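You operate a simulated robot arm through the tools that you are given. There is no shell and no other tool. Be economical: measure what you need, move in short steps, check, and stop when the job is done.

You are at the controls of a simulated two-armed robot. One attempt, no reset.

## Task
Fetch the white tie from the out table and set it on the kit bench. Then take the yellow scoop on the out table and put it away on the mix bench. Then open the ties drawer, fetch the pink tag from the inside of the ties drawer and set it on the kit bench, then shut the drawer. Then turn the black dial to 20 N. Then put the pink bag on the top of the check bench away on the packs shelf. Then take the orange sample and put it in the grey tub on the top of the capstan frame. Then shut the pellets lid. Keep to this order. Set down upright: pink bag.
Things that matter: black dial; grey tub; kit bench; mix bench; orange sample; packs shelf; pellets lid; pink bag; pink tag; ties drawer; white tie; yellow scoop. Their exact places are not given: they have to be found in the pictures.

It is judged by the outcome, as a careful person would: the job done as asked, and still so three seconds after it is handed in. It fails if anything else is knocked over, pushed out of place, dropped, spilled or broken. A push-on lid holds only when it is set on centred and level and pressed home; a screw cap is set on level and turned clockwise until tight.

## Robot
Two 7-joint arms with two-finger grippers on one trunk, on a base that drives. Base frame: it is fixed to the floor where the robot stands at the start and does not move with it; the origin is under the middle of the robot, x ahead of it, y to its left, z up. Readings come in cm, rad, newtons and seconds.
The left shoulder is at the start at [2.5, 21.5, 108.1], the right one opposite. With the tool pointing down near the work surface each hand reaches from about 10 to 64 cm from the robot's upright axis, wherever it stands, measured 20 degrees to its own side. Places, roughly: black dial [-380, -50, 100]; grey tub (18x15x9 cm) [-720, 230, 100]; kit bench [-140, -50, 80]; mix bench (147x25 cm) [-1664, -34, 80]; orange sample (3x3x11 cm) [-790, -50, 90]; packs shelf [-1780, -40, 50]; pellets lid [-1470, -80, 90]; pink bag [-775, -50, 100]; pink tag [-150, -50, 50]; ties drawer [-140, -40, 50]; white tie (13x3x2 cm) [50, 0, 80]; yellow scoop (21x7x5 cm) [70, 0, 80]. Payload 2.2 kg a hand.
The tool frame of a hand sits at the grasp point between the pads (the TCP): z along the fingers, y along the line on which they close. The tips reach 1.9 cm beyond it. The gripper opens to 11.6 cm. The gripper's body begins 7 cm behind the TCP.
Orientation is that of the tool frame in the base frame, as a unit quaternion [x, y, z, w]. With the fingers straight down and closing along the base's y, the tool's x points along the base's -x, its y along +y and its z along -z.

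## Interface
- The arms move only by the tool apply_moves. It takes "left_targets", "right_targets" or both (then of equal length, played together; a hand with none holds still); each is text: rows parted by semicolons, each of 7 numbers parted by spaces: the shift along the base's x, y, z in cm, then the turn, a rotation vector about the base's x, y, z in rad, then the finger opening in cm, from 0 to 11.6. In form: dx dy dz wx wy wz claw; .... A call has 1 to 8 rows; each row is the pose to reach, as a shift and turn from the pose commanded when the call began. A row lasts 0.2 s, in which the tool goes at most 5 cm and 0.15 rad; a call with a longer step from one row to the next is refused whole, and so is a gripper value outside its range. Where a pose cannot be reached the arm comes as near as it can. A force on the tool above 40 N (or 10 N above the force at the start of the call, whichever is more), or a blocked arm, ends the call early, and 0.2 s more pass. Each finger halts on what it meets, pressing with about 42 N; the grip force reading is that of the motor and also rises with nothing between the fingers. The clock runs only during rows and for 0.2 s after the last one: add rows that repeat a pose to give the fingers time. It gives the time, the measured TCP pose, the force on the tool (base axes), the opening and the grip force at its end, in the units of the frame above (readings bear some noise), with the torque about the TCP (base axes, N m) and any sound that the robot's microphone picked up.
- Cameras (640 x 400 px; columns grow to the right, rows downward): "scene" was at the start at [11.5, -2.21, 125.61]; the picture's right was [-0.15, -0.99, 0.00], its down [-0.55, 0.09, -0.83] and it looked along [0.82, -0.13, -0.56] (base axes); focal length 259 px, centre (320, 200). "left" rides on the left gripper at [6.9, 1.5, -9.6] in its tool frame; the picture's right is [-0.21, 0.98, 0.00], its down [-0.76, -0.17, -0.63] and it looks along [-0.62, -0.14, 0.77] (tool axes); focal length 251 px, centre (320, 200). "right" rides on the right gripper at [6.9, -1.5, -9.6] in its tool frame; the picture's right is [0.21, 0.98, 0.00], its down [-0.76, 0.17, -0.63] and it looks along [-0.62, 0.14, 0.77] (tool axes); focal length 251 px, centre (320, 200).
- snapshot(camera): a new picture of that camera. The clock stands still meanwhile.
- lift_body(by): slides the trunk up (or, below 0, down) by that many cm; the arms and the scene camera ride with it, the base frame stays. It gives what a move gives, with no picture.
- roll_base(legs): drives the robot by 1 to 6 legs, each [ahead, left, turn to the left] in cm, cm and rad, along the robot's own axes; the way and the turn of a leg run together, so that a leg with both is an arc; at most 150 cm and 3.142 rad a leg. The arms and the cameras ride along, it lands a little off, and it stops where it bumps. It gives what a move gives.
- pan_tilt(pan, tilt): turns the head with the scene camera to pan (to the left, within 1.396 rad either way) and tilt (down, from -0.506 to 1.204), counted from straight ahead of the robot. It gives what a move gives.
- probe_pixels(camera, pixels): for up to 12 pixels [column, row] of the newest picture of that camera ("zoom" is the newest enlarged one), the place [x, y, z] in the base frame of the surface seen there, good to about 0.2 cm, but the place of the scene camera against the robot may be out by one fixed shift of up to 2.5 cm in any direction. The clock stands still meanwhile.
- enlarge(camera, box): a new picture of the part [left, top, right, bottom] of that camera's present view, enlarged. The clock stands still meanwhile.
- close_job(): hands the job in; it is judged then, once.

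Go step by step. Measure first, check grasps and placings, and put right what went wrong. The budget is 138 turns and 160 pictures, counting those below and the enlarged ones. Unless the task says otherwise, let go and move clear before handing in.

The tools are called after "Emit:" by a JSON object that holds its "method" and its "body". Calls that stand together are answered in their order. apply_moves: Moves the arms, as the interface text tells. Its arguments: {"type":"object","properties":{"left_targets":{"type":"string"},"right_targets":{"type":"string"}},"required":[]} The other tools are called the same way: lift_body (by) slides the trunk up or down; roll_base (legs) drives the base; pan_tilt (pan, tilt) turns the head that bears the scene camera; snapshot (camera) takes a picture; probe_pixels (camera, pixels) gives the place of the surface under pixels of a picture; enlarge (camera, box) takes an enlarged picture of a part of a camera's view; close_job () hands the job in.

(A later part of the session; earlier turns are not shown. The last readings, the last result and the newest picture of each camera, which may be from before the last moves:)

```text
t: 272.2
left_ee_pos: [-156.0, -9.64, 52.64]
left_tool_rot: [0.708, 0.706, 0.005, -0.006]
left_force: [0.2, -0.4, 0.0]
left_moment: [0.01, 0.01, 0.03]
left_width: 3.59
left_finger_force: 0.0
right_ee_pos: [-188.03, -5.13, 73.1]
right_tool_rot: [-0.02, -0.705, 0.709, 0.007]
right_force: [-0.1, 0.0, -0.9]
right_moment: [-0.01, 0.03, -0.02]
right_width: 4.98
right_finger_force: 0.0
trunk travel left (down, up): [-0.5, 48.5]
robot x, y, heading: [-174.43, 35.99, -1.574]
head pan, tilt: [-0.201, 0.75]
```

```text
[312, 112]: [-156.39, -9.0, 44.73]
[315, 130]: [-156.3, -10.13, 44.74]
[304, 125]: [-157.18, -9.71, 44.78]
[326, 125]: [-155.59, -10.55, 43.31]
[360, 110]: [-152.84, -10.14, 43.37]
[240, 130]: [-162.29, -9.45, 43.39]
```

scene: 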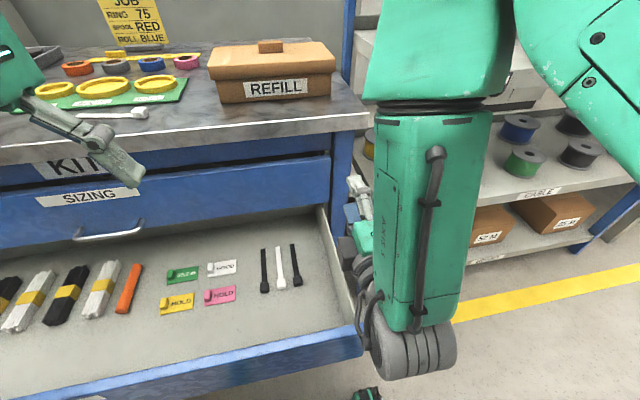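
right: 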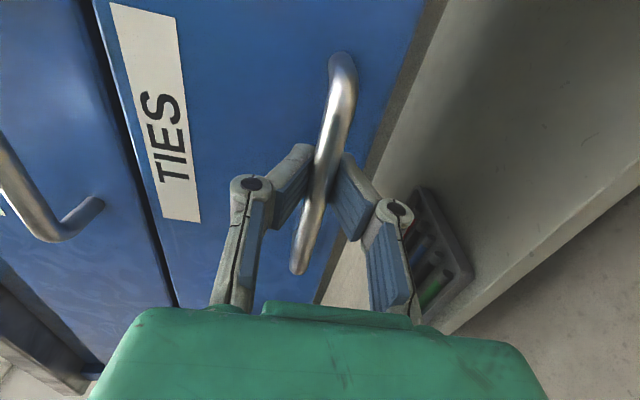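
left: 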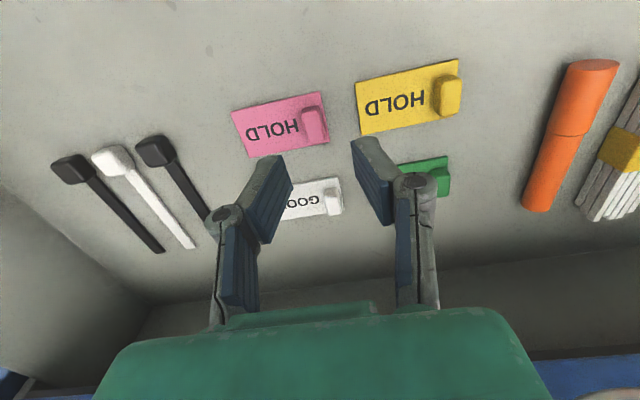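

Emit:
{"method": "apply_moves", "body": {"left_targets": "-0.4 0 -4 0 0 0 3.6; -0.4 0 -6.5 0 0 0 3.6; -0.4 0 -7.1 0 0 0 3.6; -0.4 0 -7.1 0 0 0 0.3; -0.4 0 -7.1 0 0 0 0.3; -0.4 0 -7.1 0 0 0 0.3; -0.4 0 -2 0 0 0 0.3; -0.4 0 2 0 0 0 0.3"}}

Emit:
{"method": "snapshot", "body": {"camera": "left"}}

```text
refused: row 7 steps farther than a row can; nothing moved
```

```text
105 pictures are left
```

left: 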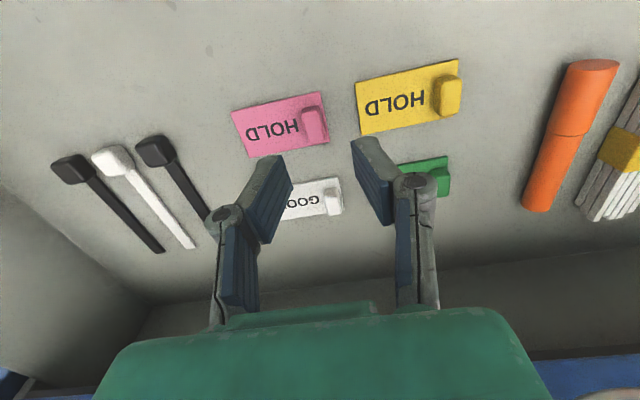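

Emit:
{"method": "apply_moves", "body": {"left_targets": "-0.4 0 -4 0 0 0 3.6; -0.4 0 -6.5 0 0 0 3.6; -0.4 0 -7.1 0 0 0 3.6; -0.4 0 -7.1 0 0 0 0.3; -0.4 0 -7.1 0 0 0 0.3; -0.4 0 -7.1 0 0 0 0.3; -0.4 0 -3 0 0 0 0.3; -0.4 0 1 0 0 0 0.3"}}

Emit:
{"method": "snapshot", "body": {"camera": "left"}}

```text
t: 274.0
left_ee_pos: [-156.56, -9.29, 53.45]
left_tool_rot: [0.708, 0.707, 0.005, -0.005]
left_force: [0.3, -0.4, 0.0]
left_moment: [0.0, -0.01, -0.02]
left_width: 1.32
left_finger_force: 39.5
right_ee_pos: [-188.09, -5.19, 73.19]
right_tool_rot: [-0.02, -0.703, 0.71, 0.006]
right_force: [-0.1, 0.0, -0.1]
right_moment: [0.02, 0.01, -0.01]
right_width: 4.97
right_finger_force: 0.0
trunk travel left (down, up): [-0.5, 48.5]
robot x, y, heading: [-174.75, 36.51, -1.576]
head pan, tilt: [-0.201, 0.75]
```

```text
104 pictures are left
```

left: 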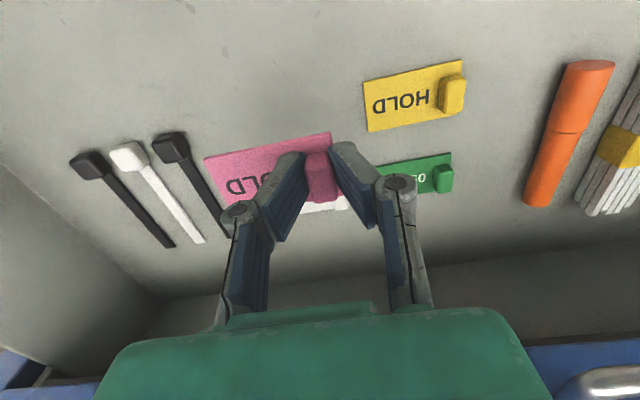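

The tag is gripped (1.3 cm). I'll raise it with the trunk, then shift left to the clear strip of the bench.

Emit:
{"method": "lift_body", "body": {"by": 22}}

Emit:
{"method": "apply_moves", "body": {"left_targets": "0 0 4 0 0 0 0.3; 0 0 8 0 0 0 0.3; 0 0 12 0 0 0 0.3; 0 0 15 0 0 0 0.3"}}

Emit:
{"method": "roll_base", "body": {"legs": [[5, 36, 0]]}}

Emit:
{"method": "snapshot", "body": {"camera": "left"}}

```text
t: 276.3
left_ee_pos: [-156.57, -9.39, 75.41]
left_tool_rot: [0.709, 0.706, 0.005, -0.004]
left_force: [0.9, 0.6, -0.3]
left_moment: [-0.01, 0.02, -0.01]
left_width: 1.31
left_finger_force: 40.1
right_ee_pos: [-188.04, -5.24, 95.13]
right_tool_rot: [-0.02, -0.704, 0.71, 0.007]
right_force: [0.0, -0.2, 0.5]
right_moment: [0.02, -0.01, 0.0]
right_width: 5.0
right_finger_force: 0.1
trunk travel left (down, up): [-22.5, 26.5]
robot x, y, heading: [-174.43, 36.16, -1.572]
head pan, tilt: [-0.201, 0.75]
```

```text
t: 277.3
left_ee_pos: [-156.52, -9.44, 90.44]
left_tool_rot: [0.708, 0.706, 0.006, -0.004]
left_force: [0.3, 0.4, -0.2]
left_moment: [0.0, 0.02, 0.0]
left_width: 1.35
left_finger_force: 40.1
right_ee_pos: [-187.87, -5.13, 95.14]
right_tool_rot: [-0.02, -0.704, 0.71, 0.006]
right_force: [0.1, 0.4, 0.9]
right_moment: [-0.01, 0.01, -0.01]
right_width: 4.98
right_finger_force: 0.0
trunk travel left (down, up): [-22.5, 26.5]
robot x, y, heading: [-174.59, 35.98, -1.575]
head pan, tilt: [-0.201, 0.75]
```

```text
t: 279.7
left_ee_pos: [-120.3, -14.57, 90.44]
left_tool_rot: [0.708, 0.707, 0.006, -0.004]
left_force: [0.0, -0.5, 0.1]
left_moment: [0.0, -0.03, 0.05]
left_width: 1.33
left_finger_force: 39.8
right_ee_pos: [-151.84, -10.33, 95.02]
right_tool_rot: [-0.02, -0.706, 0.708, 0.007]
right_force: [-0.3, 0.3, 0.6]
right_moment: [0.01, 0.0, 0.07]
right_width: 5.0
right_finger_force: 0.0
trunk travel left (down, up): [-22.5, 26.5]
robot x, y, heading: [-137.95, 30.73, -1.572]
head pan, tilt: [-0.201, 0.75]
```

```text
103 pictures are left
```

left: 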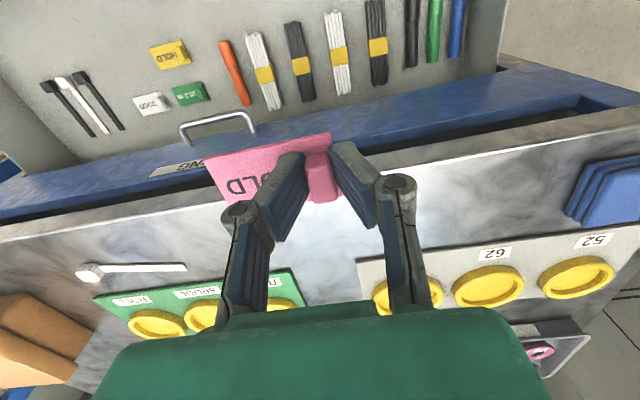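

Emit:
{"method": "apply_moves", "body": {"left_targets": "0 -4 0 0 0 0 0.3; 0 -8.5 0 0 0 0 0.3; 0 -12.9 -1 0 0 0 0.3; 0 -12.9 -4.5 0 0 0 0.3; 0 -12.9 -7 0 0 0 0.3; 0 -12.9 -7.5 0 0 0 0.3; 0 -12.9 -7.5 0 0 0 0.3"}}

Emit:
{"method": "snapshot", "body": {"camera": "left"}}

```text
t: 281.3
left_ee_pos: [-120.21, -27.38, 82.78]
left_tool_rot: [0.708, 0.706, 0.004, -0.003]
left_force: [-0.3, 0.4, 0.0]
left_moment: [-0.01, -0.02, 0.0]
left_width: 1.34
left_finger_force: 39.1
right_ee_pos: [-151.69, -10.12, 95.13]
right_tool_rot: [-0.02, -0.705, 0.709, 0.006]
right_force: [-0.4, 0.7, -1.0]
right_moment: [-0.01, -0.01, -0.01]
right_width: 4.98
right_finger_force: 0.2
trunk travel left (down, up): [-22.5, 26.5]
robot x, y, heading: [-138.34, 30.21, -1.576]
head pan, tilt: [-0.201, 0.75]
```

```text
102 pictures are left
```

left: 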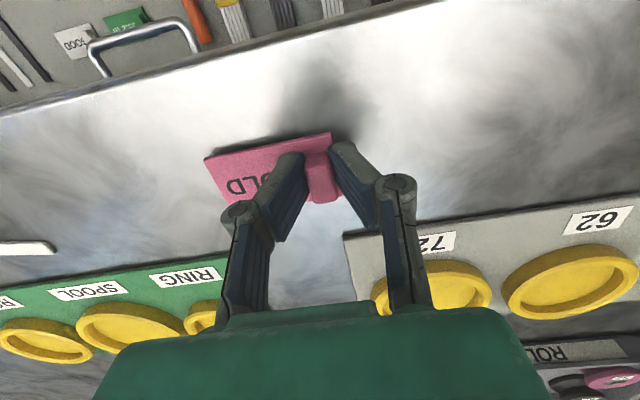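

Emit:
{"method": "apply_moves", "body": {"left_targets": "0 0 -0.2 0 0 0 0.5; 0 0 -0.2 0 0 0 3.5; 0 0 -0.2 0 0 0 3.5; 0 0 3 0 0 0 3.5; 0 0 7 0 0 0 3.5; 0 4 10 0 0 0 3.5; 0 8 13 0 0 0 3.5; 0 12 16 0 0 0 3.5"}}

Emit:
{"method": "snapshot", "body": {"camera": "left"}}

Emit:
{"method": "roll_base", "body": {"legs": [[-45, 0, 0.01], [0, 10.5, 0]]}}

Emit:
{"method": "lift_body", "body": {"by": -22}}

Emit:
{"method": "apply_moves", "body": {"right_targets": "0 -4 -2 0 0 0 6; 0 -8 -4 0 0 0 6; 0 -10 -8 0 0 0 6; 0 -10 -12.5 0 0 0 6; 0 -10 -17 0 0 0 6; 0 -10 -21.5 0 0 0 6; 0 -10 -26 0 0 0 6; 0 -10 -28 0 0 0 6"}}

Emit:
{"method": "snapshot", "body": {"camera": "right"}}

```text
t: 283.1
left_ee_pos: [-119.93, -15.35, 98.99]
left_tool_rot: [0.707, 0.707, 0.003, -0.003]
left_force: [-0.3, 0.4, 0.5]
left_moment: [-0.04, -0.04, -0.01]
left_width: 3.5
left_finger_force: 0.1
right_ee_pos: [-151.59, -10.0, 95.16]
right_tool_rot: [-0.021, -0.703, 0.711, 0.007]
right_force: [-0.5, 0.2, -0.5]
right_moment: [0.01, 0.01, -0.02]
right_width: 5.0
right_finger_force: 0.2
trunk travel left (down, up): [-22.5, 26.5]
robot x, y, heading: [-138.25, 30.6, -1.576]
head pan, tilt: [-0.201, 0.75]
```

```text
101 pictures are left
```

left: 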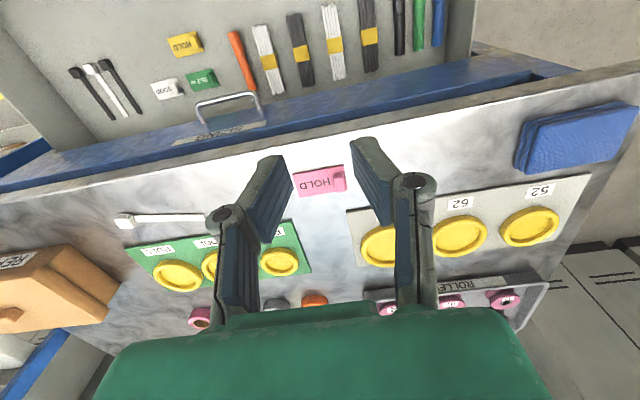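

```text
t: 286.6
left_ee_pos: [-113.43, 29.51, 99.39]
left_tool_rot: [0.706, 0.708, 0.016, 0.01]
left_force: [-1.2, 0.2, 0.3]
left_moment: [0.07, -0.12, -0.01]
left_width: 3.51
left_finger_force: 0.2
right_ee_pos: [-144.91, 34.71, 94.5]
right_tool_rot: [-0.028, -0.706, 0.707, -0.006]
right_force: [-1.0, -0.7, -0.6]
right_moment: [-0.02, -0.02, 0.04]
right_width: 4.99
right_finger_force: 0.0
trunk travel left (down, up): [-22.5, 26.5]
robot x, y, heading: [-129.15, 75.83, -1.564]
head pan, tilt: [-0.201, 0.75]
```

```text
t: 288.9
left_ee_pos: [-112.07, 29.76, 77.28]
left_tool_rot: [0.707, 0.707, 0.008, 0.005]
left_force: [-0.4, 0.0, -0.2]
left_moment: [-0.01, -0.07, 0.0]
left_width: 3.51
left_finger_force: 0.1
right_ee_pos: [-143.53, 35.19, 72.88]
right_tool_rot: [-0.021, -0.706, 0.708, 0.003]
right_force: [0.1, 0.4, -1.0]
right_moment: [-0.04, 0.01, 0.04]
right_width: 4.99
right_finger_force: 0.1
trunk travel left (down, up): [-0.5, 48.5]
robot x, y, heading: [-129.34, 76.09, -1.567]
head pan, tilt: [-0.201, 0.75]
```

```text
t: 290.7
left_ee_pos: [-109.77, 29.81, 77.01]
left_tool_rot: [0.706, 0.708, 0.003, -0.002]
left_force: [-0.1, -0.2, -0.5]
left_moment: [0.02, 0.06, -0.02]
left_width: 3.5
left_finger_force: 0.1
right_ee_pos: [-141.55, 25.21, 44.95]
right_tool_rot: [-0.014, -0.705, 0.709, 0.006]
right_force: [-0.2, 0.0, -0.2]
right_moment: [0.01, -0.02, -0.02]
right_width: 6.01
right_finger_force: 0.1
trunk travel left (down, up): [-0.5, 48.5]
robot x, y, heading: [-128.7, 75.7, -1.559]
head pan, tilt: [-0.201, 0.75]
```

```text
100 pictures are left
```

right: 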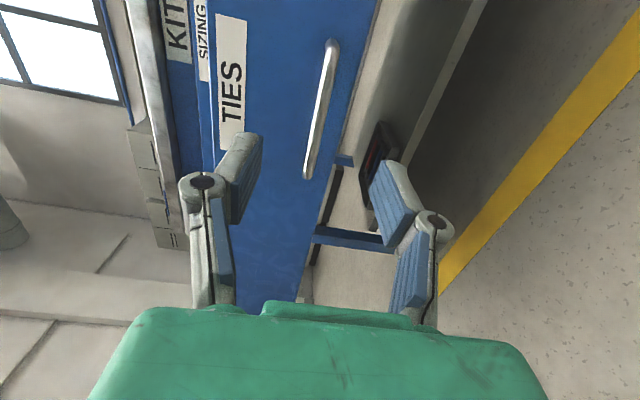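

The tag lies on the kit bench. The drawer handle is in view at (320,110).

Emit:
{"method": "probe_pixels", "body": {"camera": "right", "pixels": [[325, 90], [316, 130], [308, 165], [332, 50]]}}

```text
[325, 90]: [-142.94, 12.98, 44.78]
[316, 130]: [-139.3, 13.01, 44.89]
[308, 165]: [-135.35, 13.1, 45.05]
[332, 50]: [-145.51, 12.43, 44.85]
```

Emit:
{"method": "apply_moves", "body": {"right_targets": "0.4 -4 -0.2 0 0 0 6; 0.6 -8 -0.2 0 0 0 6; 0.8 -11 -0.2 0 0 0 6; 0.8 -12.4 -0.2 0 0 0 6; 0.8 -12.4 -0.2 0 0 0 0.2; 0.8 -12.4 -0.2 0 0 0 0.2; 0.8 -12.4 -0.2 0 0 0 0.2"}}

Emit:
{"method": "roll_base", "body": {"legs": [[29.5, -0.3, 0]]}}

Emit:
{"method": "snapshot", "body": {"camera": "right"}}

```text
t: 292.3
left_ee_pos: [-110.09, 29.83, 76.88]
left_tool_rot: [0.706, 0.708, 0.004, -0.002]
left_force: [-0.6, 0.0, 0.5]
left_moment: [-0.05, 0.01, 0.0]
left_width: 3.5
left_finger_force: 0.1
right_ee_pos: [-141.05, 12.89, 44.86]
right_tool_rot: [-0.014, -0.706, 0.708, 0.006]
right_force: [9.5, -0.4, -10.1]
right_moment: [0.06, 0.62, 0.43]
right_width: 0.63
right_finger_force: 34.5
trunk travel left (down, up): [-0.5, 48.5]
robot x, y, heading: [-128.5, 75.87, -1.566]
head pan, tilt: [-0.201, 0.75]
```

```text
t: 294.3
left_ee_pos: [-110.12, 0.87, 77.01]
left_tool_rot: [0.704, 0.71, 0.004, -0.002]
left_force: [-0.7, -0.3, -0.1]
left_moment: [0.02, -0.02, 0.01]
left_width: 3.52
left_finger_force: 0.0
right_ee_pos: [-141.09, -16.1, 44.77]
right_tool_rot: [-0.014, -0.705, 0.709, 0.005]
right_force: [3.6, -1.1, -19.5]
right_moment: [0.09, 0.52, 0.02]
right_width: 0.6
right_finger_force: 34.3
trunk travel left (down, up): [-0.5, 48.5]
robot x, y, heading: [-128.73, 46.89, -1.561]
head pan, tilt: [-0.201, 0.75]
```

```text
99 pictures are left
```

right: 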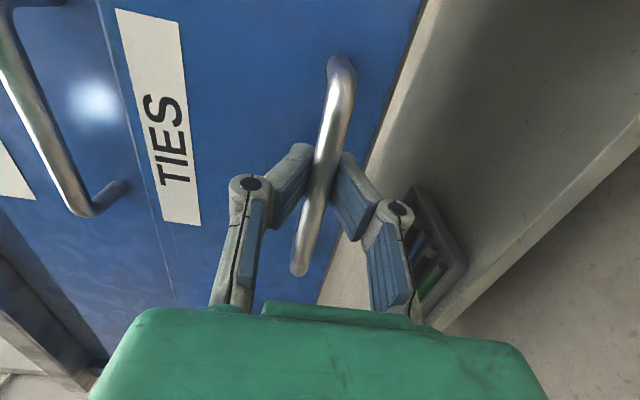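

About 2.6 cm remain; I'll push with the arm until it stops.

Emit:
{"method": "apply_moves", "body": {"right_targets": "0 -1 0 0 0 0 0.2; 0 -2 0 0 0 0 0.2; 0 -2.8 0 0 0 0 0.2; 0 -3.3 0 0 0 0 0.2; 0 -3.8 0 0 0 0 0.2; 0 -3.8 0 0 0 0 0.2"}}

Emit:
{"method": "snapshot", "body": {"camera": "right"}}

```text
t: 295.7
left_ee_pos: [-110.19, 1.2, 77.13]
left_tool_rot: [0.704, 0.71, 0.004, 0.0]
left_force: [-0.4, -0.8, 0.0]
left_moment: [-0.01, 0.0, 0.03]
left_width: 3.47
left_finger_force: 0.1
right_ee_pos: [-140.97, -19.78, 44.99]
right_tool_rot: [-0.015, -0.707, 0.707, 0.004]
right_force: [0.5, 0.3, -29.0]
right_moment: [-0.13, 0.13, -0.03]
right_width: 0.0
right_finger_force: 28.7
trunk travel left (down, up): [-0.5, 48.5]
robot x, y, heading: [-128.66, 46.51, -1.56]
head pan, tilt: [-0.201, 0.75]
```

```text
98 pictures are left
```

right: 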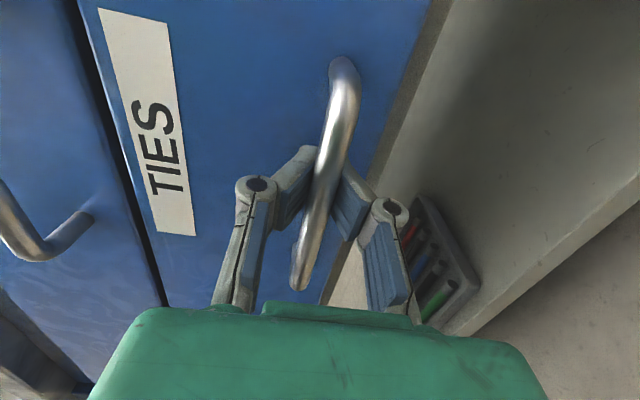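

Emit:
{"method": "probe_pixels", "body": {"camera": "right", "pixels": [[345, 100], [325, 180], [310, 230], [180, 260], [250, 100], [120, 270], [90, 100]]}}

```text
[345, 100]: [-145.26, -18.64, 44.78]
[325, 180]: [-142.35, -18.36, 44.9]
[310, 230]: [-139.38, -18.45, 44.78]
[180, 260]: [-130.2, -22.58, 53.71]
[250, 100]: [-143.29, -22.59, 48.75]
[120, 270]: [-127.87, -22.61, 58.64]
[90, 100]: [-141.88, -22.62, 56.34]
```

The drawer front is flush with the upper one (y -22.6), so it is shut. I'll let go, withdraw, raise the trunk, and drive to the dial.

Emit:
{"method": "apply_moves", "body": {"right_targets": "0 0 0 0 0 0 3; 0 0 0 0 0 0 6; 0 3 0 0 0 0 6; 0 7 0 0 0 0 6; 0 11 1 0 0 0 6; 0 15 4 0 0 0 6; 0 18 8 0 0 0 6; 0 20 12 0 0 0 6"}}

Emit:
{"method": "lift_body", "body": {"by": 22}}

Emit:
{"method": "roll_base", "body": {"legs": [[-5, 0, 0], [0, -125, 0], [0, -125, 0]]}}

Emit:
{"method": "pan_tilt", "body": {"pan": 0, "tilt": 0.4}}

Emit:
{"method": "snapshot", "body": {"camera": "scene"}}

```text
t: 297.5
left_ee_pos: [-110.07, 1.31, 77.25]
left_tool_rot: [0.704, 0.71, 0.002, 0.0]
left_force: [0.4, 0.0, 0.5]
left_moment: [-0.01, -0.03, -0.01]
left_width: 3.51
left_finger_force: 0.1
right_ee_pos: [-140.91, 0.48, 57.11]
right_tool_rot: [-0.015, -0.704, 0.71, 0.006]
right_force: [0.4, -0.6, 0.0]
right_moment: [-0.02, -0.04, -0.02]
right_width: 6.03
right_finger_force: 0.1
trunk travel left (down, up): [-0.5, 48.5]
robot x, y, heading: [-128.72, 46.58, -1.56]
head pan, tilt: [-0.201, 0.75]
```

```text
t: 299.8
left_ee_pos: [-110.1, 1.21, 99.23]
left_tool_rot: [0.704, 0.71, 0.002, 0.0]
left_force: [-0.9, 1.1, -0.5]
left_moment: [-0.02, 0.0, 0.0]
left_width: 3.52
left_finger_force: 0.0
right_ee_pos: [-140.92, 0.27, 78.99]
right_tool_rot: [-0.015, -0.704, 0.71, 0.005]
right_force: [0.3, 0.3, 0.1]
right_moment: [-0.01, -0.01, 0.04]
right_width: 6.0
right_finger_force: 0.1
trunk travel left (down, up): [-22.5, 26.5]
robot x, y, heading: [-129.01, 46.74, -1.556]
head pan, tilt: [-0.201, 0.75]
```

```text
t: 312.4
left_ee_pos: [-355.6, 2.64, 99.19]
left_tool_rot: [0.707, 0.707, 0.002, -0.001]
left_force: [0.9, 0.3, -1.3]
left_moment: [-0.02, 0.04, 0.02]
left_width: 3.51
left_finger_force: 0.0
right_ee_pos: [-386.58, 1.85, 79.1]
right_tool_rot: [-0.015, -0.703, 0.711, 0.008]
right_force: [0.7, 1.3, 0.8]
right_moment: [0.01, -0.02, -0.04]
right_width: 5.99
right_finger_force: 0.1
trunk travel left (down, up): [-22.5, 26.5]
robot x, y, heading: [-374.41, 48.23, -1.568]
head pan, tilt: [-0.201, 0.75]
```

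```text
t: 313.2
left_ee_pos: [-355.77, 2.87, 99.32]
left_tool_rot: [0.706, 0.709, 0.002, 0.001]
left_force: [0.0, 0.1, -0.3]
left_moment: [0.01, 0.05, -0.02]
left_width: 3.5
left_finger_force: 0.1
right_ee_pos: [-386.59, 2.05, 79.22]
right_tool_rot: [-0.016, -0.702, 0.712, 0.007]
right_force: [0.0, 0.5, -0.7]
right_moment: [0.0, 0.01, -0.01]
right_width: 6.02
right_finger_force: 0.1
trunk travel left (down, up): [-22.5, 26.5]
robot x, y, heading: [-374.01, 48.09, -1.562]
head pan, tilt: [0.0, 0.4]
```

```text
97 pictures are left
```

scene: 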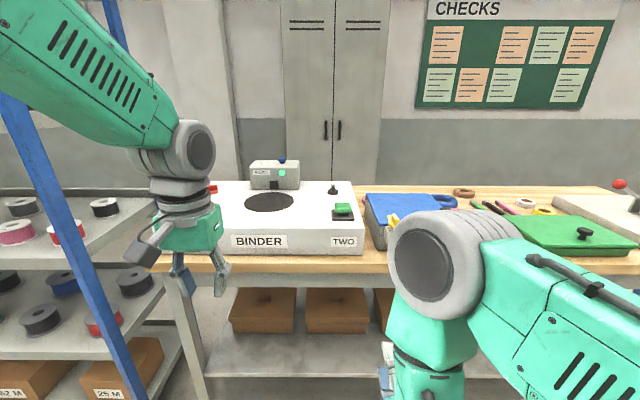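

Emit:
{"method": "enlarge", "body": {"camera": "scene", "box": [220, 145, 380, 245]}}

Emit:
{"method": "enlarge", "body": {"camera": "scene", "box": [420, 160, 640, 270]}}

```text
4.00 times, centred on (300, 195) of scene
```

zoom: 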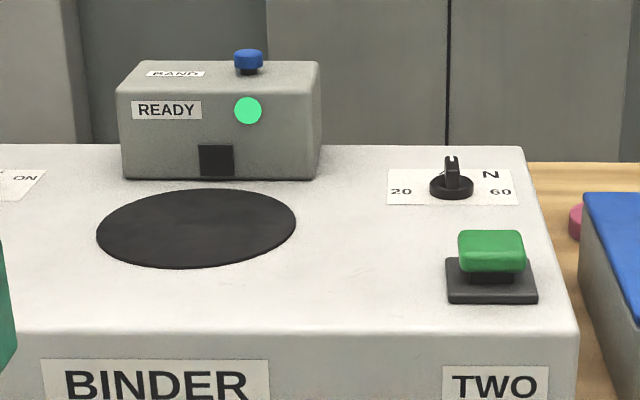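

```text
2.91 times, centred on (530, 215) of scene
```

zoom: 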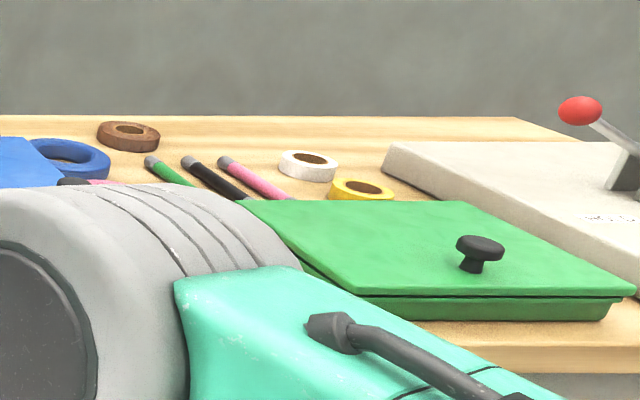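

Emit:
{"method": "enlarge", "body": {"camera": "scene", "box": [300, 170, 370, 215]}}

Emit:
{"method": "probe_pixels", "body": {"camera": "zoom", "pixels": [[300, 120], [300, 160], [300, 185], [200, 180], [420, 180], [300, 250], [390, 300], [120, 350]]}}

Emit:
{"method": "probe_pixels", "body": {"camera": "scene", "pixels": [[250, 240], [250, 225], [360, 252], [275, 175], [270, 203], [200, 270], [395, 215]]}}

```text
8.89 times, centred on (335, 192) of scene
```

zoom: 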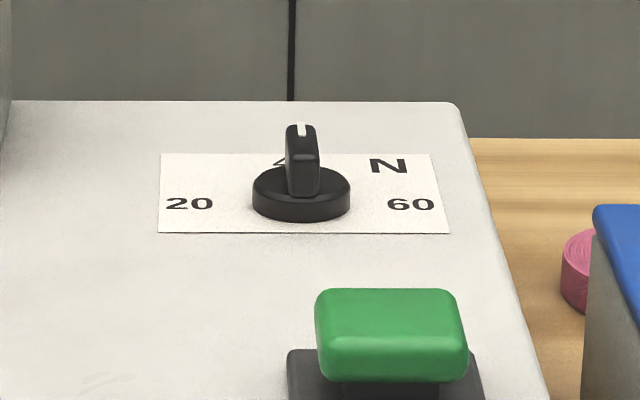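

```text
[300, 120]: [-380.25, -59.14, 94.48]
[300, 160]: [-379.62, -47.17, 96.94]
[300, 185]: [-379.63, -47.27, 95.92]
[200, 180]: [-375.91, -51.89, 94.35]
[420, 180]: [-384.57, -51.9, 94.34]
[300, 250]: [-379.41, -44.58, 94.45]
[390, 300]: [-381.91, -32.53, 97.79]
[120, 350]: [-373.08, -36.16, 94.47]
```

```text
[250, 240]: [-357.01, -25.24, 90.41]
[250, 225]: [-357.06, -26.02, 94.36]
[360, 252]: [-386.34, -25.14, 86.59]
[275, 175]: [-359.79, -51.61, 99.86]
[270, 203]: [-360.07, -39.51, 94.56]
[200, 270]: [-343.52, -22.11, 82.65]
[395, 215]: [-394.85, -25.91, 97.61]
```

The dial sits on the binder's flat top at about (-379.5,-48), pointing to 40. "20" is on its left, a quarter turn counter-clockwise. I'll turn the right hand back to pointing down and drive closer.

Emit:
{"method": "apply_moves", "body": {"right_targets": "0 1 3 0.149 0 0 5; 0 2 6 0.298 0 0 5; 0 4 9 0.447 0 0 5; 0 6 12 0.596 0 0 5; 0 8 15 0.745 0 0 5; 0 9 18 0.894 0 0 5; 0 10 21 1.043 0 0 5; 0 10 24 1.19 0 0 5"}}

Emit:
{"method": "apply_moves", "body": {"right_targets": "0 0 2 0.14 0 0 5; 0 0 4 0.28 0 0 5; 0 0 5 0.39 0 0 5"}}

Emit:
{"method": "apply_moves", "body": {"right_targets": "0 0 0 0 0 -0.149 5; 0 0 0 0 0 -0.298 5; 0 0 0 0 0 -0.447 5; 0 0 0 0 0 -0.596 5; 0 0 0 0 0 -0.745 5; 0 0 0 0 0 -0.894 5; 0 0 0 0 0 -1.043 5; 0 0 0 0 0 -1.19 5"}}

Emit:
{"method": "apply_moves", "body": {"right_targets": "0 0 0 0 0 -0.14 5; 0 0 0 0 0 -0.28 5; 0 0 0 0 0 -0.38 5"}}

Emit:
{"method": "roll_base", "body": {"legs": [[36, 9, -0.01]]}}

Emit:
{"method": "snapshot", "body": {"camera": "right"}}

```text
t: 315.0
left_ee_pos: [-356.25, 2.83, 99.42]
left_tool_rot: [0.706, 0.708, 0.003, 0.002]
left_force: [-0.6, -0.5, -1.0]
left_moment: [0.0, -0.02, 0.0]
left_width: 3.49
left_finger_force: 0.2
right_ee_pos: [-387.14, 11.77, 103.09]
right_tool_rot: [0.011, 0.981, -0.195, -0.012]
right_force: [0.6, 0.6, -0.7]
right_moment: [-0.02, 0.02, 0.0]
right_width: 5.0
right_finger_force: 0.2
right hand out of reach, approached as far as the arm can: row 4, 5
trunk travel left (down, up): [-22.5, 26.5]
robot x, y, heading: [-374.33, 48.17, -1.565]
head pan, tilt: [0.0, 0.4]
```

```text
t: 315.8
left_ee_pos: [-356.09, 2.77, 99.43]
left_tool_rot: [0.707, 0.708, 0.002, 0.001]
left_force: [-0.2, -0.3, 0.2]
left_moment: [0.01, -0.02, 0.0]
left_width: 3.51
left_finger_force: 0.0
right_ee_pos: [-386.99, 12.13, 108.15]
right_tool_rot: [0.007, 1.0, 0.001, -0.015]
right_force: [-0.2, -0.3, -0.2]
right_moment: [0.02, -0.04, -0.02]
right_width: 5.0
right_finger_force: 0.0
trunk travel left (down, up): [-22.5, 26.5]
robot x, y, heading: [-374.34, 48.28, -1.561]
head pan, tilt: [0.0, 0.4]
```

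```text
t: 317.6
left_ee_pos: [-355.98, 2.79, 99.38]
left_tool_rot: [0.707, 0.707, 0.002, 0.002]
left_force: [0.5, -0.7, 0.1]
left_moment: [-0.02, 0.0, -0.02]
left_width: 3.51
left_finger_force: 0.0
right_ee_pos: [-386.96, 12.21, 108.19]
right_tool_rot: [0.567, 0.823, 0.008, -0.015]
right_force: [0.3, 0.5, 0.1]
right_moment: [-0.01, 0.0, -0.01]
right_width: 4.97
right_finger_force: 0.1
trunk travel left (down, up): [-22.5, 26.5]
robot x, y, heading: [-374.77, 48.45, -1.567]
head pan, tilt: [0.0, 0.4]
```

```text
t: 318.4
left_ee_pos: [-356.07, 2.9, 99.42]
left_tool_rot: [0.707, 0.707, 0.002, 0.002]
left_force: [-0.4, 0.3, 0.2]
left_moment: [-0.01, -0.01, 0.01]
left_width: 3.49
left_finger_force: 0.1
right_ee_pos: [-386.82, 12.19, 108.34]
right_tool_rot: [0.713, 0.701, 0.01, -0.012]
right_force: [-0.4, 1.1, -0.1]
right_moment: [0.02, 0.04, 0.0]
right_width: 5.0
right_finger_force: 0.0
trunk travel left (down, up): [-22.5, 26.5]
robot x, y, heading: [-374.12, 48.54, -1.569]
head pan, tilt: [0.0, 0.4]
```

```text
t: 320.7
left_ee_pos: [-347.96, -33.09, 99.45]
left_tool_rot: [0.711, 0.703, 0.003, 0.002]
left_force: [0.0, -1.6, -0.5]
left_moment: [0.03, 0.0, 0.03]
left_width: 3.5
left_finger_force: 0.0
right_ee_pos: [-378.54, -23.27, 108.22]
right_tool_rot: [0.717, 0.697, 0.012, -0.013]
right_force: [0.4, 0.2, 0.4]
right_moment: [-0.01, -0.01, -0.01]
right_width: 5.02
right_finger_force: 0.0
trunk travel left (down, up): [-22.5, 26.5]
robot x, y, heading: [-365.3, 12.69, -1.584]
head pan, tilt: [0.0, 0.4]
```

```text
93 pictures are left
```

right: 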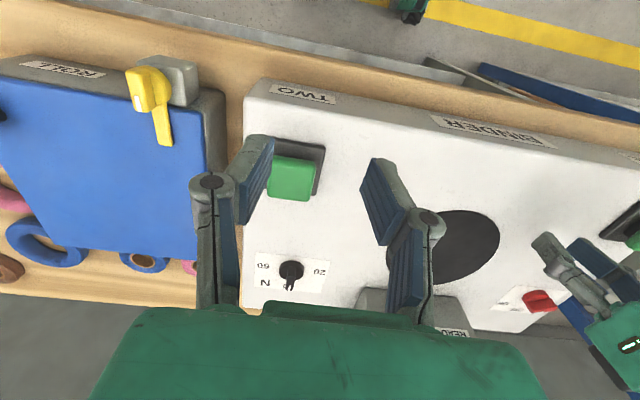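

The dial is visible at (290,270). I'll raise the left hand for safety and measure the dial.

Emit:
{"method": "enlarge", "body": {"camera": "right", "box": [240, 240, 340, 305]}}

Emit:
{"method": "probe_pixels", "body": {"camera": "right", "pixels": [[290, 264], [290, 285], [290, 275], [262, 268], [320, 272], [300, 275], [281, 275]]}}

Emit:
{"method": "apply_moves", "body": {"left_targets": "0 1 4 0 0 0 3.5; 0 3 8 0 0 0 3.5; 0 6 11 0 0 0 3.5; 0 10 12 0 0 0 3.5"}}

```text
6.15 times, centred on (290, 272) of right
```

zoom: 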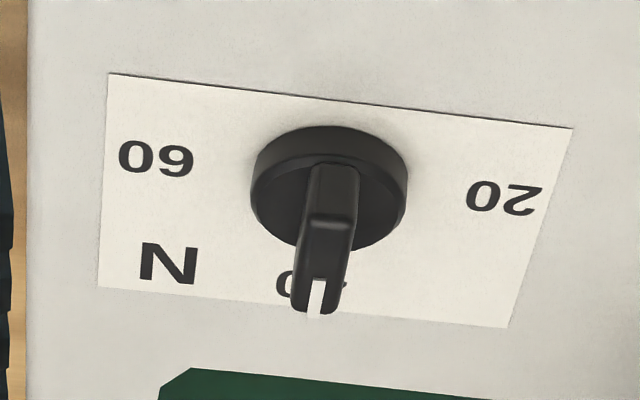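

```text
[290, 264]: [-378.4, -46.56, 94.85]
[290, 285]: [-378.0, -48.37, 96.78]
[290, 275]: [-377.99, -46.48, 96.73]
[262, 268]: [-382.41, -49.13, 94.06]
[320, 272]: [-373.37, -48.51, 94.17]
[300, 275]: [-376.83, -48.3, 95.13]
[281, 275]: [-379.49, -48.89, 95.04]
```

```text
t: 321.7
left_ee_pos: [-347.31, -22.69, 111.42]
left_tool_rot: [0.711, 0.703, 0.0, 0.002]
left_force: [0.3, -0.3, -0.3]
left_moment: [0.0, 0.03, 0.0]
left_width: 3.52
left_finger_force: 0.0
right_ee_pos: [-377.9, -22.99, 108.48]
right_tool_rot: [0.716, 0.698, 0.008, -0.014]
right_force: [-0.5, 0.2, -0.4]
right_moment: [-0.02, 0.02, 0.0]
right_width: 5.02
right_finger_force: 0.1
trunk travel left (down, up): [-22.5, 26.5]
robot x, y, heading: [-365.3, 12.38, -1.582]
head pan, tilt: [0.0, 0.4]
```

Emit:
{"method": "apply_moves", "body": {"right_targets": "0 -4.5 0 0 0 0 4; 0 -9 0 0 0 0 4; 0 -13.5 0 0 0 0 4; 0 -18 -1 0 0 0 4; 0 -22 -3 0 0 0 4; 0 -25 -6 0 0 0 4; 0 -25 -6 0 0 0 4"}}

Emit:
{"method": "snapshot", "body": {"camera": "right"}}

```text
t: 323.3
left_ee_pos: [-347.76, -22.75, 111.36]
left_tool_rot: [0.711, 0.703, 0.0, 0.002]
left_force: [0.5, 1.0, 0.1]
left_moment: [-0.06, 0.02, -0.02]
left_width: 3.52
left_finger_force: 0.1
right_ee_pos: [-378.15, -48.23, 102.24]
right_tool_rot: [0.717, 0.697, 0.009, -0.013]
right_force: [-0.5, 0.0, 0.2]
right_moment: [-0.04, -0.01, -0.01]
right_width: 4.01
right_finger_force: 0.0
trunk travel left (down, up): [-22.5, 26.5]
robot x, y, heading: [-365.13, 12.55, -1.581]
head pan, tilt: [0.0, 0.4]
```

```text
91 pictures are left
```

right: 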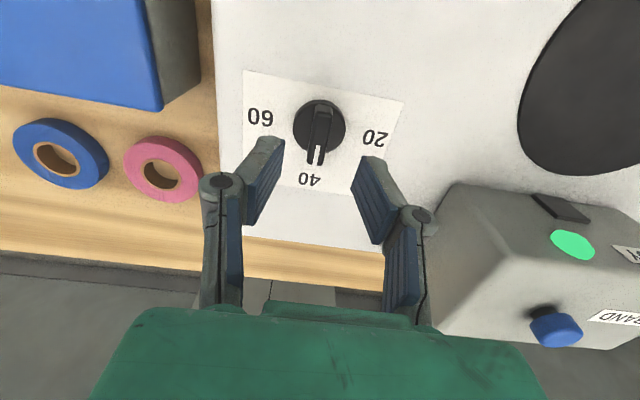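

Emit:
{"method": "probe_pixels", "body": {"camera": "right", "pixels": [[322, 108], [318, 155], [320, 125], [300, 125], [341, 125], [262, 116], [375, 138], [309, 179], [318, 142]]}}

Emit:
{"method": "enlarge", "body": {"camera": "right", "box": [240, 70, 410, 195]}}

```text
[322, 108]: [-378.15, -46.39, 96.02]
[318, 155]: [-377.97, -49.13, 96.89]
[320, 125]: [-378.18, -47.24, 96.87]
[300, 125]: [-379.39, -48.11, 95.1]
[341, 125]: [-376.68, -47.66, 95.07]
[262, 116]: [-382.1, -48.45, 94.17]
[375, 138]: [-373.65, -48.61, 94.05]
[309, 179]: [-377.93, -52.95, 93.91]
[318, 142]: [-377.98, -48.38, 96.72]
```

```text
3.20 times, centred on (325, 132) of right
```

zoom: 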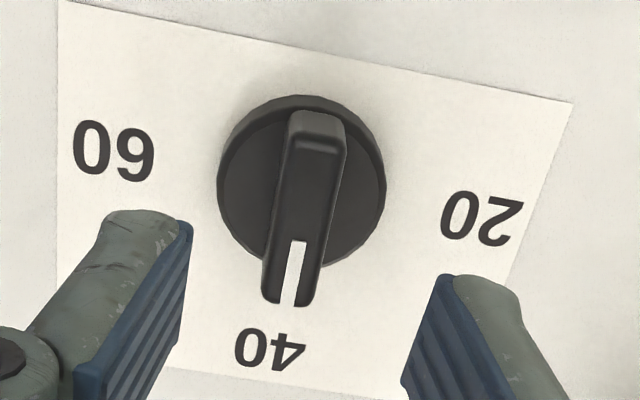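

The dial centre is (-378.0,-48.2). I'll go down over the fin, grip it, and turn counter-clockwise.

Emit:
{"method": "apply_moves", "body": {"right_targets": "0.1 0 -2 0 0 0 4; 0.1 0 -4 0 0 0 4; 0.1 0 -4.9 0 0 0 4; 0.1 0 -4.9 0 0 0 4; 0.1 0 -4.9 0 0 0 0.3; 0.1 0 -4.9 0 0 0 0.3; 0.1 0 -4.9 0 0 0 0.3"}}

Emit:
{"method": "apply_moves", "body": {"right_targets": "0 0 0 0 0 0.149 0.3; 0 0 0 0 0 0.298 0.3; 0 0 0 0 0 0.447 0.3; 0 0 0 0 0 0.596 0.3; 0 0 0 0 0 0.745 0.3; 0 0 0 0 0 0.894 0.3; 0 0 0 0 0 1.043 0.3; 0 0 0 0 0 1.19 0.3"}}

Emit:
{"method": "snapshot", "body": {"camera": "right"}}

```text
t: 324.9
left_ee_pos: [-347.68, -22.77, 111.34]
left_tool_rot: [0.711, 0.703, 0.001, 0.002]
left_force: [0.7, -0.2, -0.5]
left_moment: [-0.04, 0.01, 0.01]
left_width: 3.49
left_finger_force: 0.0
right_ee_pos: [-378.0, -48.28, 97.26]
right_tool_rot: [0.716, 0.698, 0.01, -0.013]
right_force: [3.8, -1.1, -3.3]
right_moment: [-0.97, -0.04, 0.06]
right_width: 1.31
right_finger_force: 39.2
trunk travel left (down, up): [-22.5, 26.5]
robot x, y, heading: [-365.46, 12.42, -1.579]
head pan, tilt: [0.0, 0.4]
```

```text
t: 326.7
left_ee_pos: [-347.71, -23.03, 111.27]
left_tool_rot: [0.711, 0.703, 0.001, 0.001]
left_force: [0.4, 0.1, -0.6]
left_moment: [0.02, -0.01, -0.02]
left_width: 3.49
left_finger_force: 0.1
right_ee_pos: [-378.23, -48.35, 97.25]
right_tool_rot: [0.202, 0.979, 0.002, -0.017]
right_force: [5.0, -4.8, -11.1]
right_moment: [0.15, 0.58, -0.06]
right_width: 1.32
right_finger_force: 39.5
trunk travel left (down, up): [-22.5, 26.5]
robot x, y, heading: [-365.54, 12.82, -1.576]
head pan, tilt: [0.0, 0.4]
```

```text
89 pictures are left
```

right: 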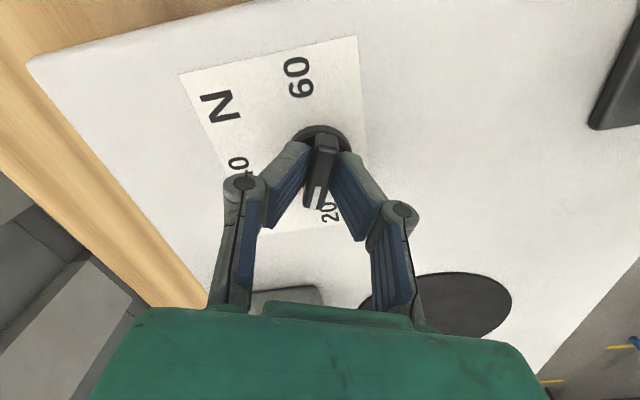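

Emit:
{"method": "apply_moves", "body": {"right_targets": "0 0 0 0 0 0.14 0.3; 0 0 0 0 0 0.28 0.3; 0 0 0 0 0 0.4 0.3; 0 0 0 0 0 0.4 0.3"}}

Emit:
{"method": "apply_moves", "body": {"right_targets": "0 0 0 0 0 0 2; 0 0 0 0 0 0 4; 0 0 0.5 0 0 0 4; 0 0 4 0 0 0 4; 0 0 8 0 0 0 4"}}

Emit:
{"method": "enlarge", "body": {"camera": "right", "box": [220, 40, 420, 240]}}

```text
t: 327.7
left_ee_pos: [-347.78, -23.12, 111.25]
left_tool_rot: [0.711, 0.703, 0.001, 0.001]
left_force: [0.0, 0.6, 0.1]
left_moment: [-0.03, -0.01, 0.02]
left_width: 3.54
left_finger_force: 0.1
right_ee_pos: [-378.14, -48.31, 97.19]
right_tool_rot: [0.004, 1.0, 0.0, -0.017]
right_force: [4.9, -7.8, -13.7]
right_moment: [-0.12, 0.81, 0.01]
right_width: 1.32
right_finger_force: 39.2
trunk travel left (down, up): [-22.5, 26.5]
robot x, y, heading: [-365.59, 12.55, -1.585]
head pan, tilt: [0.0, 0.4]
```

```text
t: 328.9
left_ee_pos: [-347.8, -22.81, 111.36]
left_tool_rot: [0.712, 0.703, 0.001, 0.002]
left_force: [0.4, -0.1, -0.3]
left_moment: [0.0, 0.03, 0.01]
left_width: 3.49
left_finger_force: 0.1
right_ee_pos: [-378.06, -48.1, 105.36]
right_tool_rot: [0.005, 1.0, 0.0, -0.016]
right_force: [-0.8, -1.0, 0.7]
right_moment: [0.01, -0.03, 0.02]
right_width: 4.01
right_finger_force: 0.1
trunk travel left (down, up): [-22.5, 26.5]
robot x, y, heading: [-365.43, 12.38, -1.582]
head pan, tilt: [0.0, 0.4]
```

```text
2.00 times, centred on (320, 140) of right
```

zoom: 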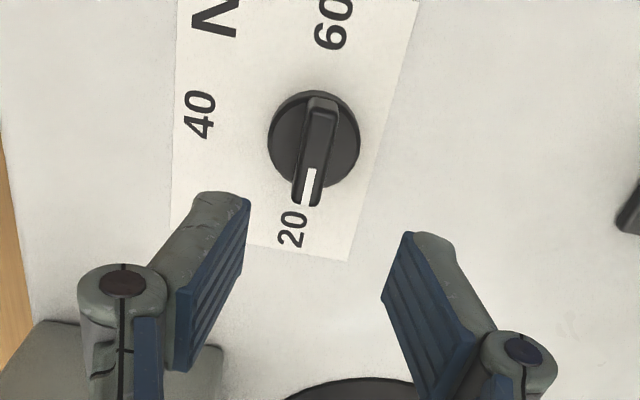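

Emit:
{"method": "probe_pixels", "body": {"camera": "zoom", "pixels": [[320, 118], [307, 195], [311, 172], [316, 140], [292, 228], [333, 24], [200, 114], [275, 140], [358, 150]]}}

```text
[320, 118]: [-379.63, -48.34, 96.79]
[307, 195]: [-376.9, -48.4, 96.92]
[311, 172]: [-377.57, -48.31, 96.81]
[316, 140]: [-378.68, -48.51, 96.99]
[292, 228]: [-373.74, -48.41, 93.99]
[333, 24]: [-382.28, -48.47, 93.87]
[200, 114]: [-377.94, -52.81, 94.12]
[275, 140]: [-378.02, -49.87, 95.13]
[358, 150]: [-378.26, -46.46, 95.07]
```

The dial's mark points straight at 20. I'll withdraw and drive to the check bench for the pink bag.

Emit:
{"method": "apply_moves", "body": {"right_targets": "0 2 3 0 0 0 6; 0 6 4 0 0 0 6; 0 11 4 0 0 0 6; 0 16 4 0 0 0 6; 0 21 4 0 0 0 6; 0 25 4 0 0 0 6"}}

Emit:
{"method": "roll_base", "body": {"legs": [[-45, 0, 0.01], [0, -130, 0], [0, -130, 0], [0, -125, 0]]}}

Emit:
{"method": "pan_tilt", "body": {"pan": 0, "tilt": 0.4}}

Emit:
{"method": "snapshot", "body": {"camera": "scene"}}

```text
t: 330.3
left_ee_pos: [-347.78, -22.76, 111.34]
left_tool_rot: [0.712, 0.702, 0.001, 0.002]
left_force: [-0.1, 0.2, 0.2]
left_moment: [-0.03, -0.05, 0.0]
left_width: 3.5
left_finger_force: 0.0
right_ee_pos: [-378.12, -23.13, 109.61]
right_tool_rot: [0.004, 1.0, -0.002, -0.016]
right_force: [0.3, 0.0, 0.3]
right_moment: [-0.02, 0.02, -0.01]
right_width: 6.01
right_finger_force: 0.1
trunk travel left (down, up): [-22.5, 26.5]
robot x, y, heading: [-365.57, 12.4, -1.588]
head pan, tilt: [0.0, 0.4]
```

```text
t: 351.4
left_ee_pos: [-735.32, 25.21, 111.24]
left_tool_rot: [0.711, 0.703, -0.002, 0.0]
left_force: [0.1, -0.7, -0.5]
left_moment: [-0.03, 0.07, 0.02]
left_width: 3.49
left_finger_force: 0.1
right_ee_pos: [-765.71, 24.71, 109.83]
right_tool_rot: [0.005, 1.0, 0.0, -0.02]
right_force: [1.2, 0.3, 0.2]
right_moment: [0.03, 0.06, 0.0]
right_width: 6.02
right_finger_force: 0.1
trunk travel left (down, up): [-22.5, 26.5]
robot x, y, heading: [-754.27, 60.3, -1.581]
head pan, tilt: [0.0, 0.4]
```

```text
t: 352.0
left_ee_pos: [-736.22, 25.33, 111.49]
left_tool_rot: [0.711, 0.703, 0.0, 0.003]
left_force: [-0.2, -0.8, -0.4]
left_moment: [0.03, -0.03, 0.02]
left_width: 3.5
left_finger_force: 0.0
right_ee_pos: [-766.54, 25.04, 109.63]
right_tool_rot: [0.004, 1.0, -0.001, -0.015]
right_force: [-0.1, -0.4, -0.1]
right_moment: [0.02, 0.0, 0.01]
right_width: 5.99
right_finger_force: 0.0
trunk travel left (down, up): [-22.5, 26.5]
robot x, y, heading: [-753.89, 60.42, -1.578]
head pan, tilt: [0.0, 0.4]
```

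```text
87 pictures are left
```

scene: 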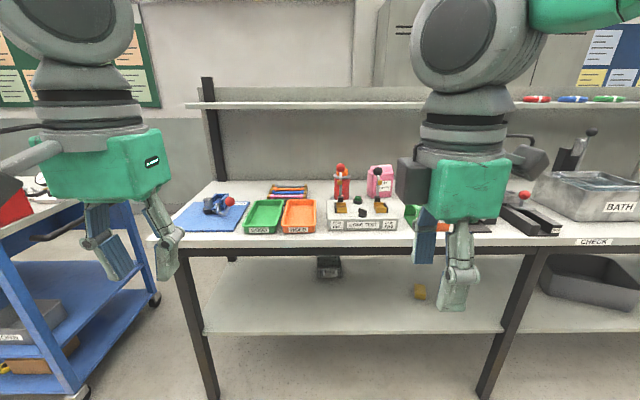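

Emit:
{"method": "enlarge", "body": {"camera": "scene", "box": [310, 140, 430, 240]}}

Emit:
{"method": "probe_pixels", "body": {"camera": "zoom", "pixels": [[365, 150], [380, 200], [325, 190], [425, 190], [365, 115], [175, 190], [190, 120], [300, 230], [400, 260], [110, 260], [480, 230], [550, 350]]}}

```text
4.00 times, centred on (370, 190) of scene
```

zoom: 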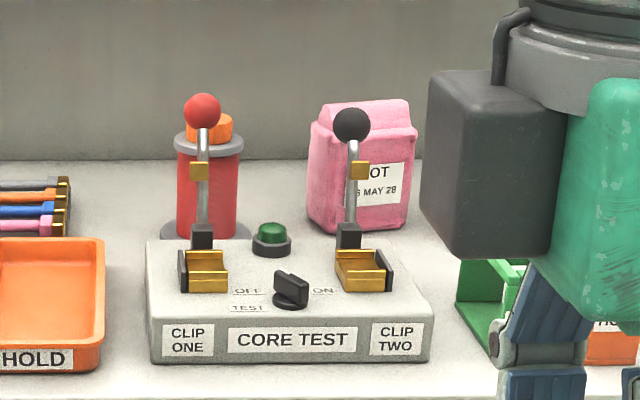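

```text
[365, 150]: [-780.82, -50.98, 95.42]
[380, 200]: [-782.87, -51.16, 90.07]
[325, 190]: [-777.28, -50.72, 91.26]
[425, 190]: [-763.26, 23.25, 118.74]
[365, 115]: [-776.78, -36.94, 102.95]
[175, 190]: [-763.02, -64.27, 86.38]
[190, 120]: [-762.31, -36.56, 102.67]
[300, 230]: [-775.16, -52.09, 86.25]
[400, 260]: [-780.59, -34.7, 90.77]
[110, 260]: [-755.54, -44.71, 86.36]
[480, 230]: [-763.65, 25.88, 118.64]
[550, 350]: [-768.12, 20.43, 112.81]
```

The bag stands behind the core-test levers, which reach z 103. I'll raise the trunk, come close, and look from above.

Emit:
{"method": "lift_body", "body": {"by": 14}}

Emit:
{"method": "probe_pixels", "body": {"camera": "scene", "pixels": [[160, 240], [330, 242], [330, 235], [245, 234], [300, 330], [200, 380]]}}

Emit:
{"method": "roll_base", "body": {"legs": [[48, -4, 0.007]]}}

Emit:
{"method": "snapshot", "body": {"camera": "right"}}

Emit:
{"method": "snapshot", "body": {"camera": "scene"}}

```text
t: 353.6
left_ee_pos: [-736.62, 25.3, 125.43]
left_tool_rot: [0.711, 0.703, 0.002, 0.004]
left_force: [-0.5, 0.1, -0.6]
left_moment: [0.02, -0.01, 0.03]
left_width: 3.47
left_finger_force: 0.1
right_ee_pos: [-766.92, 24.8, 123.75]
right_tool_rot: [0.004, 1.0, -0.002, -0.015]
right_force: [0.4, -0.2, 0.3]
right_moment: [-0.02, -0.05, -0.01]
right_width: 6.02
right_finger_force: 0.2
trunk travel left (down, up): [-36.5, 12.5]
robot x, y, heading: [-753.95, 60.58, -1.58]
head pan, tilt: [0.0, 0.4]
```

```text
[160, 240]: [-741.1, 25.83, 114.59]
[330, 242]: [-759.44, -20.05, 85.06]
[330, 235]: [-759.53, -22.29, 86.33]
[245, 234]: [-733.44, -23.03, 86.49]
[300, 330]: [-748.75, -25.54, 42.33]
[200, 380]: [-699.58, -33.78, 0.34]
```

```text
t: 356.5
left_ee_pos: [-740.72, -21.98, 125.48]
left_tool_rot: [0.709, 0.705, 0.001, 0.003]
left_force: [-0.6, 0.0, 0.2]
left_moment: [-0.01, -0.02, -0.01]
left_width: 3.5
left_finger_force: 0.1
right_ee_pos: [-770.91, -22.34, 123.72]
right_tool_rot: [0.002, 1.0, -0.003, -0.015]
right_force: [0.0, -0.2, -0.4]
right_moment: [0.02, 0.0, 0.02]
right_width: 6.0
right_finger_force: 0.0
trunk travel left (down, up): [-36.5, 12.5]
robot x, y, heading: [-758.44, 13.21, -1.572]
head pan, tilt: [0.0, 0.4]
```

```text
85 pictures are left
```

right: 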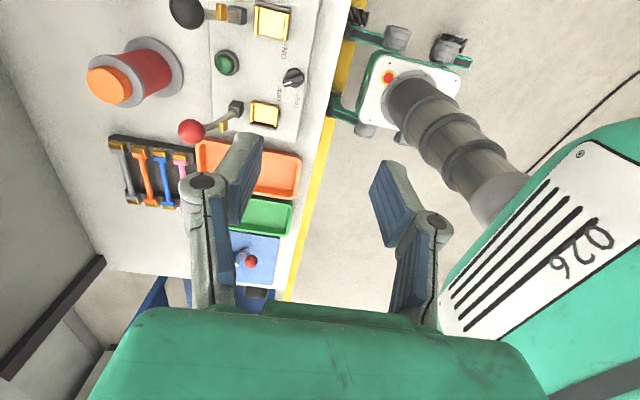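

```text
84 pictures are left
```

scene: 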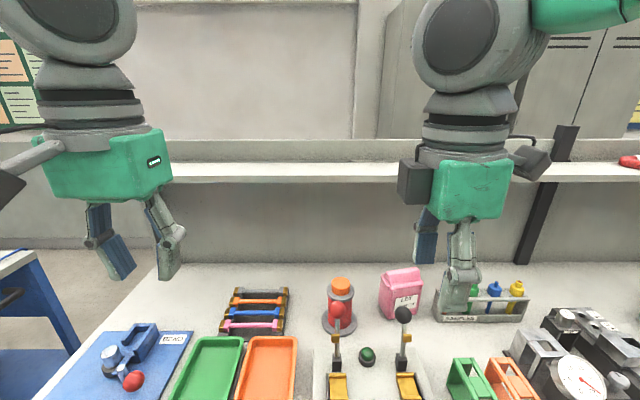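

Emit:
{"method": "enlarge", "body": {"camera": "scene", "box": [350, 250, 450, 340]}}

Emit:
{"method": "probe_pixels", "body": {"camera": "zoom", "pixels": [[310, 90], [250, 130], [400, 130], [350, 170], [320, 250], [350, 320], [330, 110], [445, 250], [200, 200], [520, 330]]}}

Emit:
{"method": "probe_pixels", "body": {"camera": "scene", "pixels": [[350, 180], [350, 165], [403, 313], [460, 300], [340, 325]]}}

```text
4.44 times, centred on (400, 295) of scene
```

zoom: 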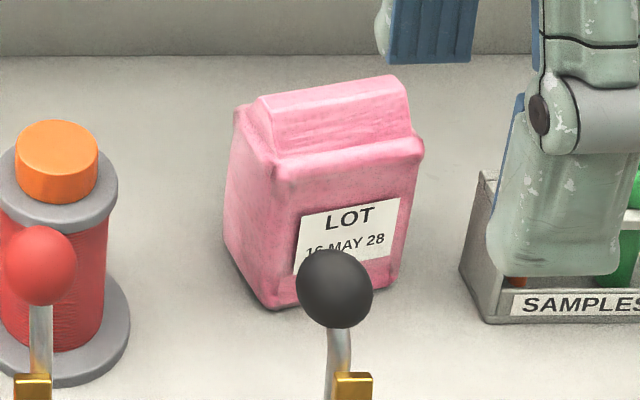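

```text
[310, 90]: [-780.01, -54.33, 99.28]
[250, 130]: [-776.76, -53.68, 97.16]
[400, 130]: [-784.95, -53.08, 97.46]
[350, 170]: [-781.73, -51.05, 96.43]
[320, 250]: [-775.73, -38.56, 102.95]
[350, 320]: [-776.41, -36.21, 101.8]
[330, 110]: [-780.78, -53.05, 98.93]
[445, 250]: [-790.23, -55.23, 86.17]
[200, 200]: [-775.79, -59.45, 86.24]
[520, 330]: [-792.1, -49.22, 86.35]
```

```text
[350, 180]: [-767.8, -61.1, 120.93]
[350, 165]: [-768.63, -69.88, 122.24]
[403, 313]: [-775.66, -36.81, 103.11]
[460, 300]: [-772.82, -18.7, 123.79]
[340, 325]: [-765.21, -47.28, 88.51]
```

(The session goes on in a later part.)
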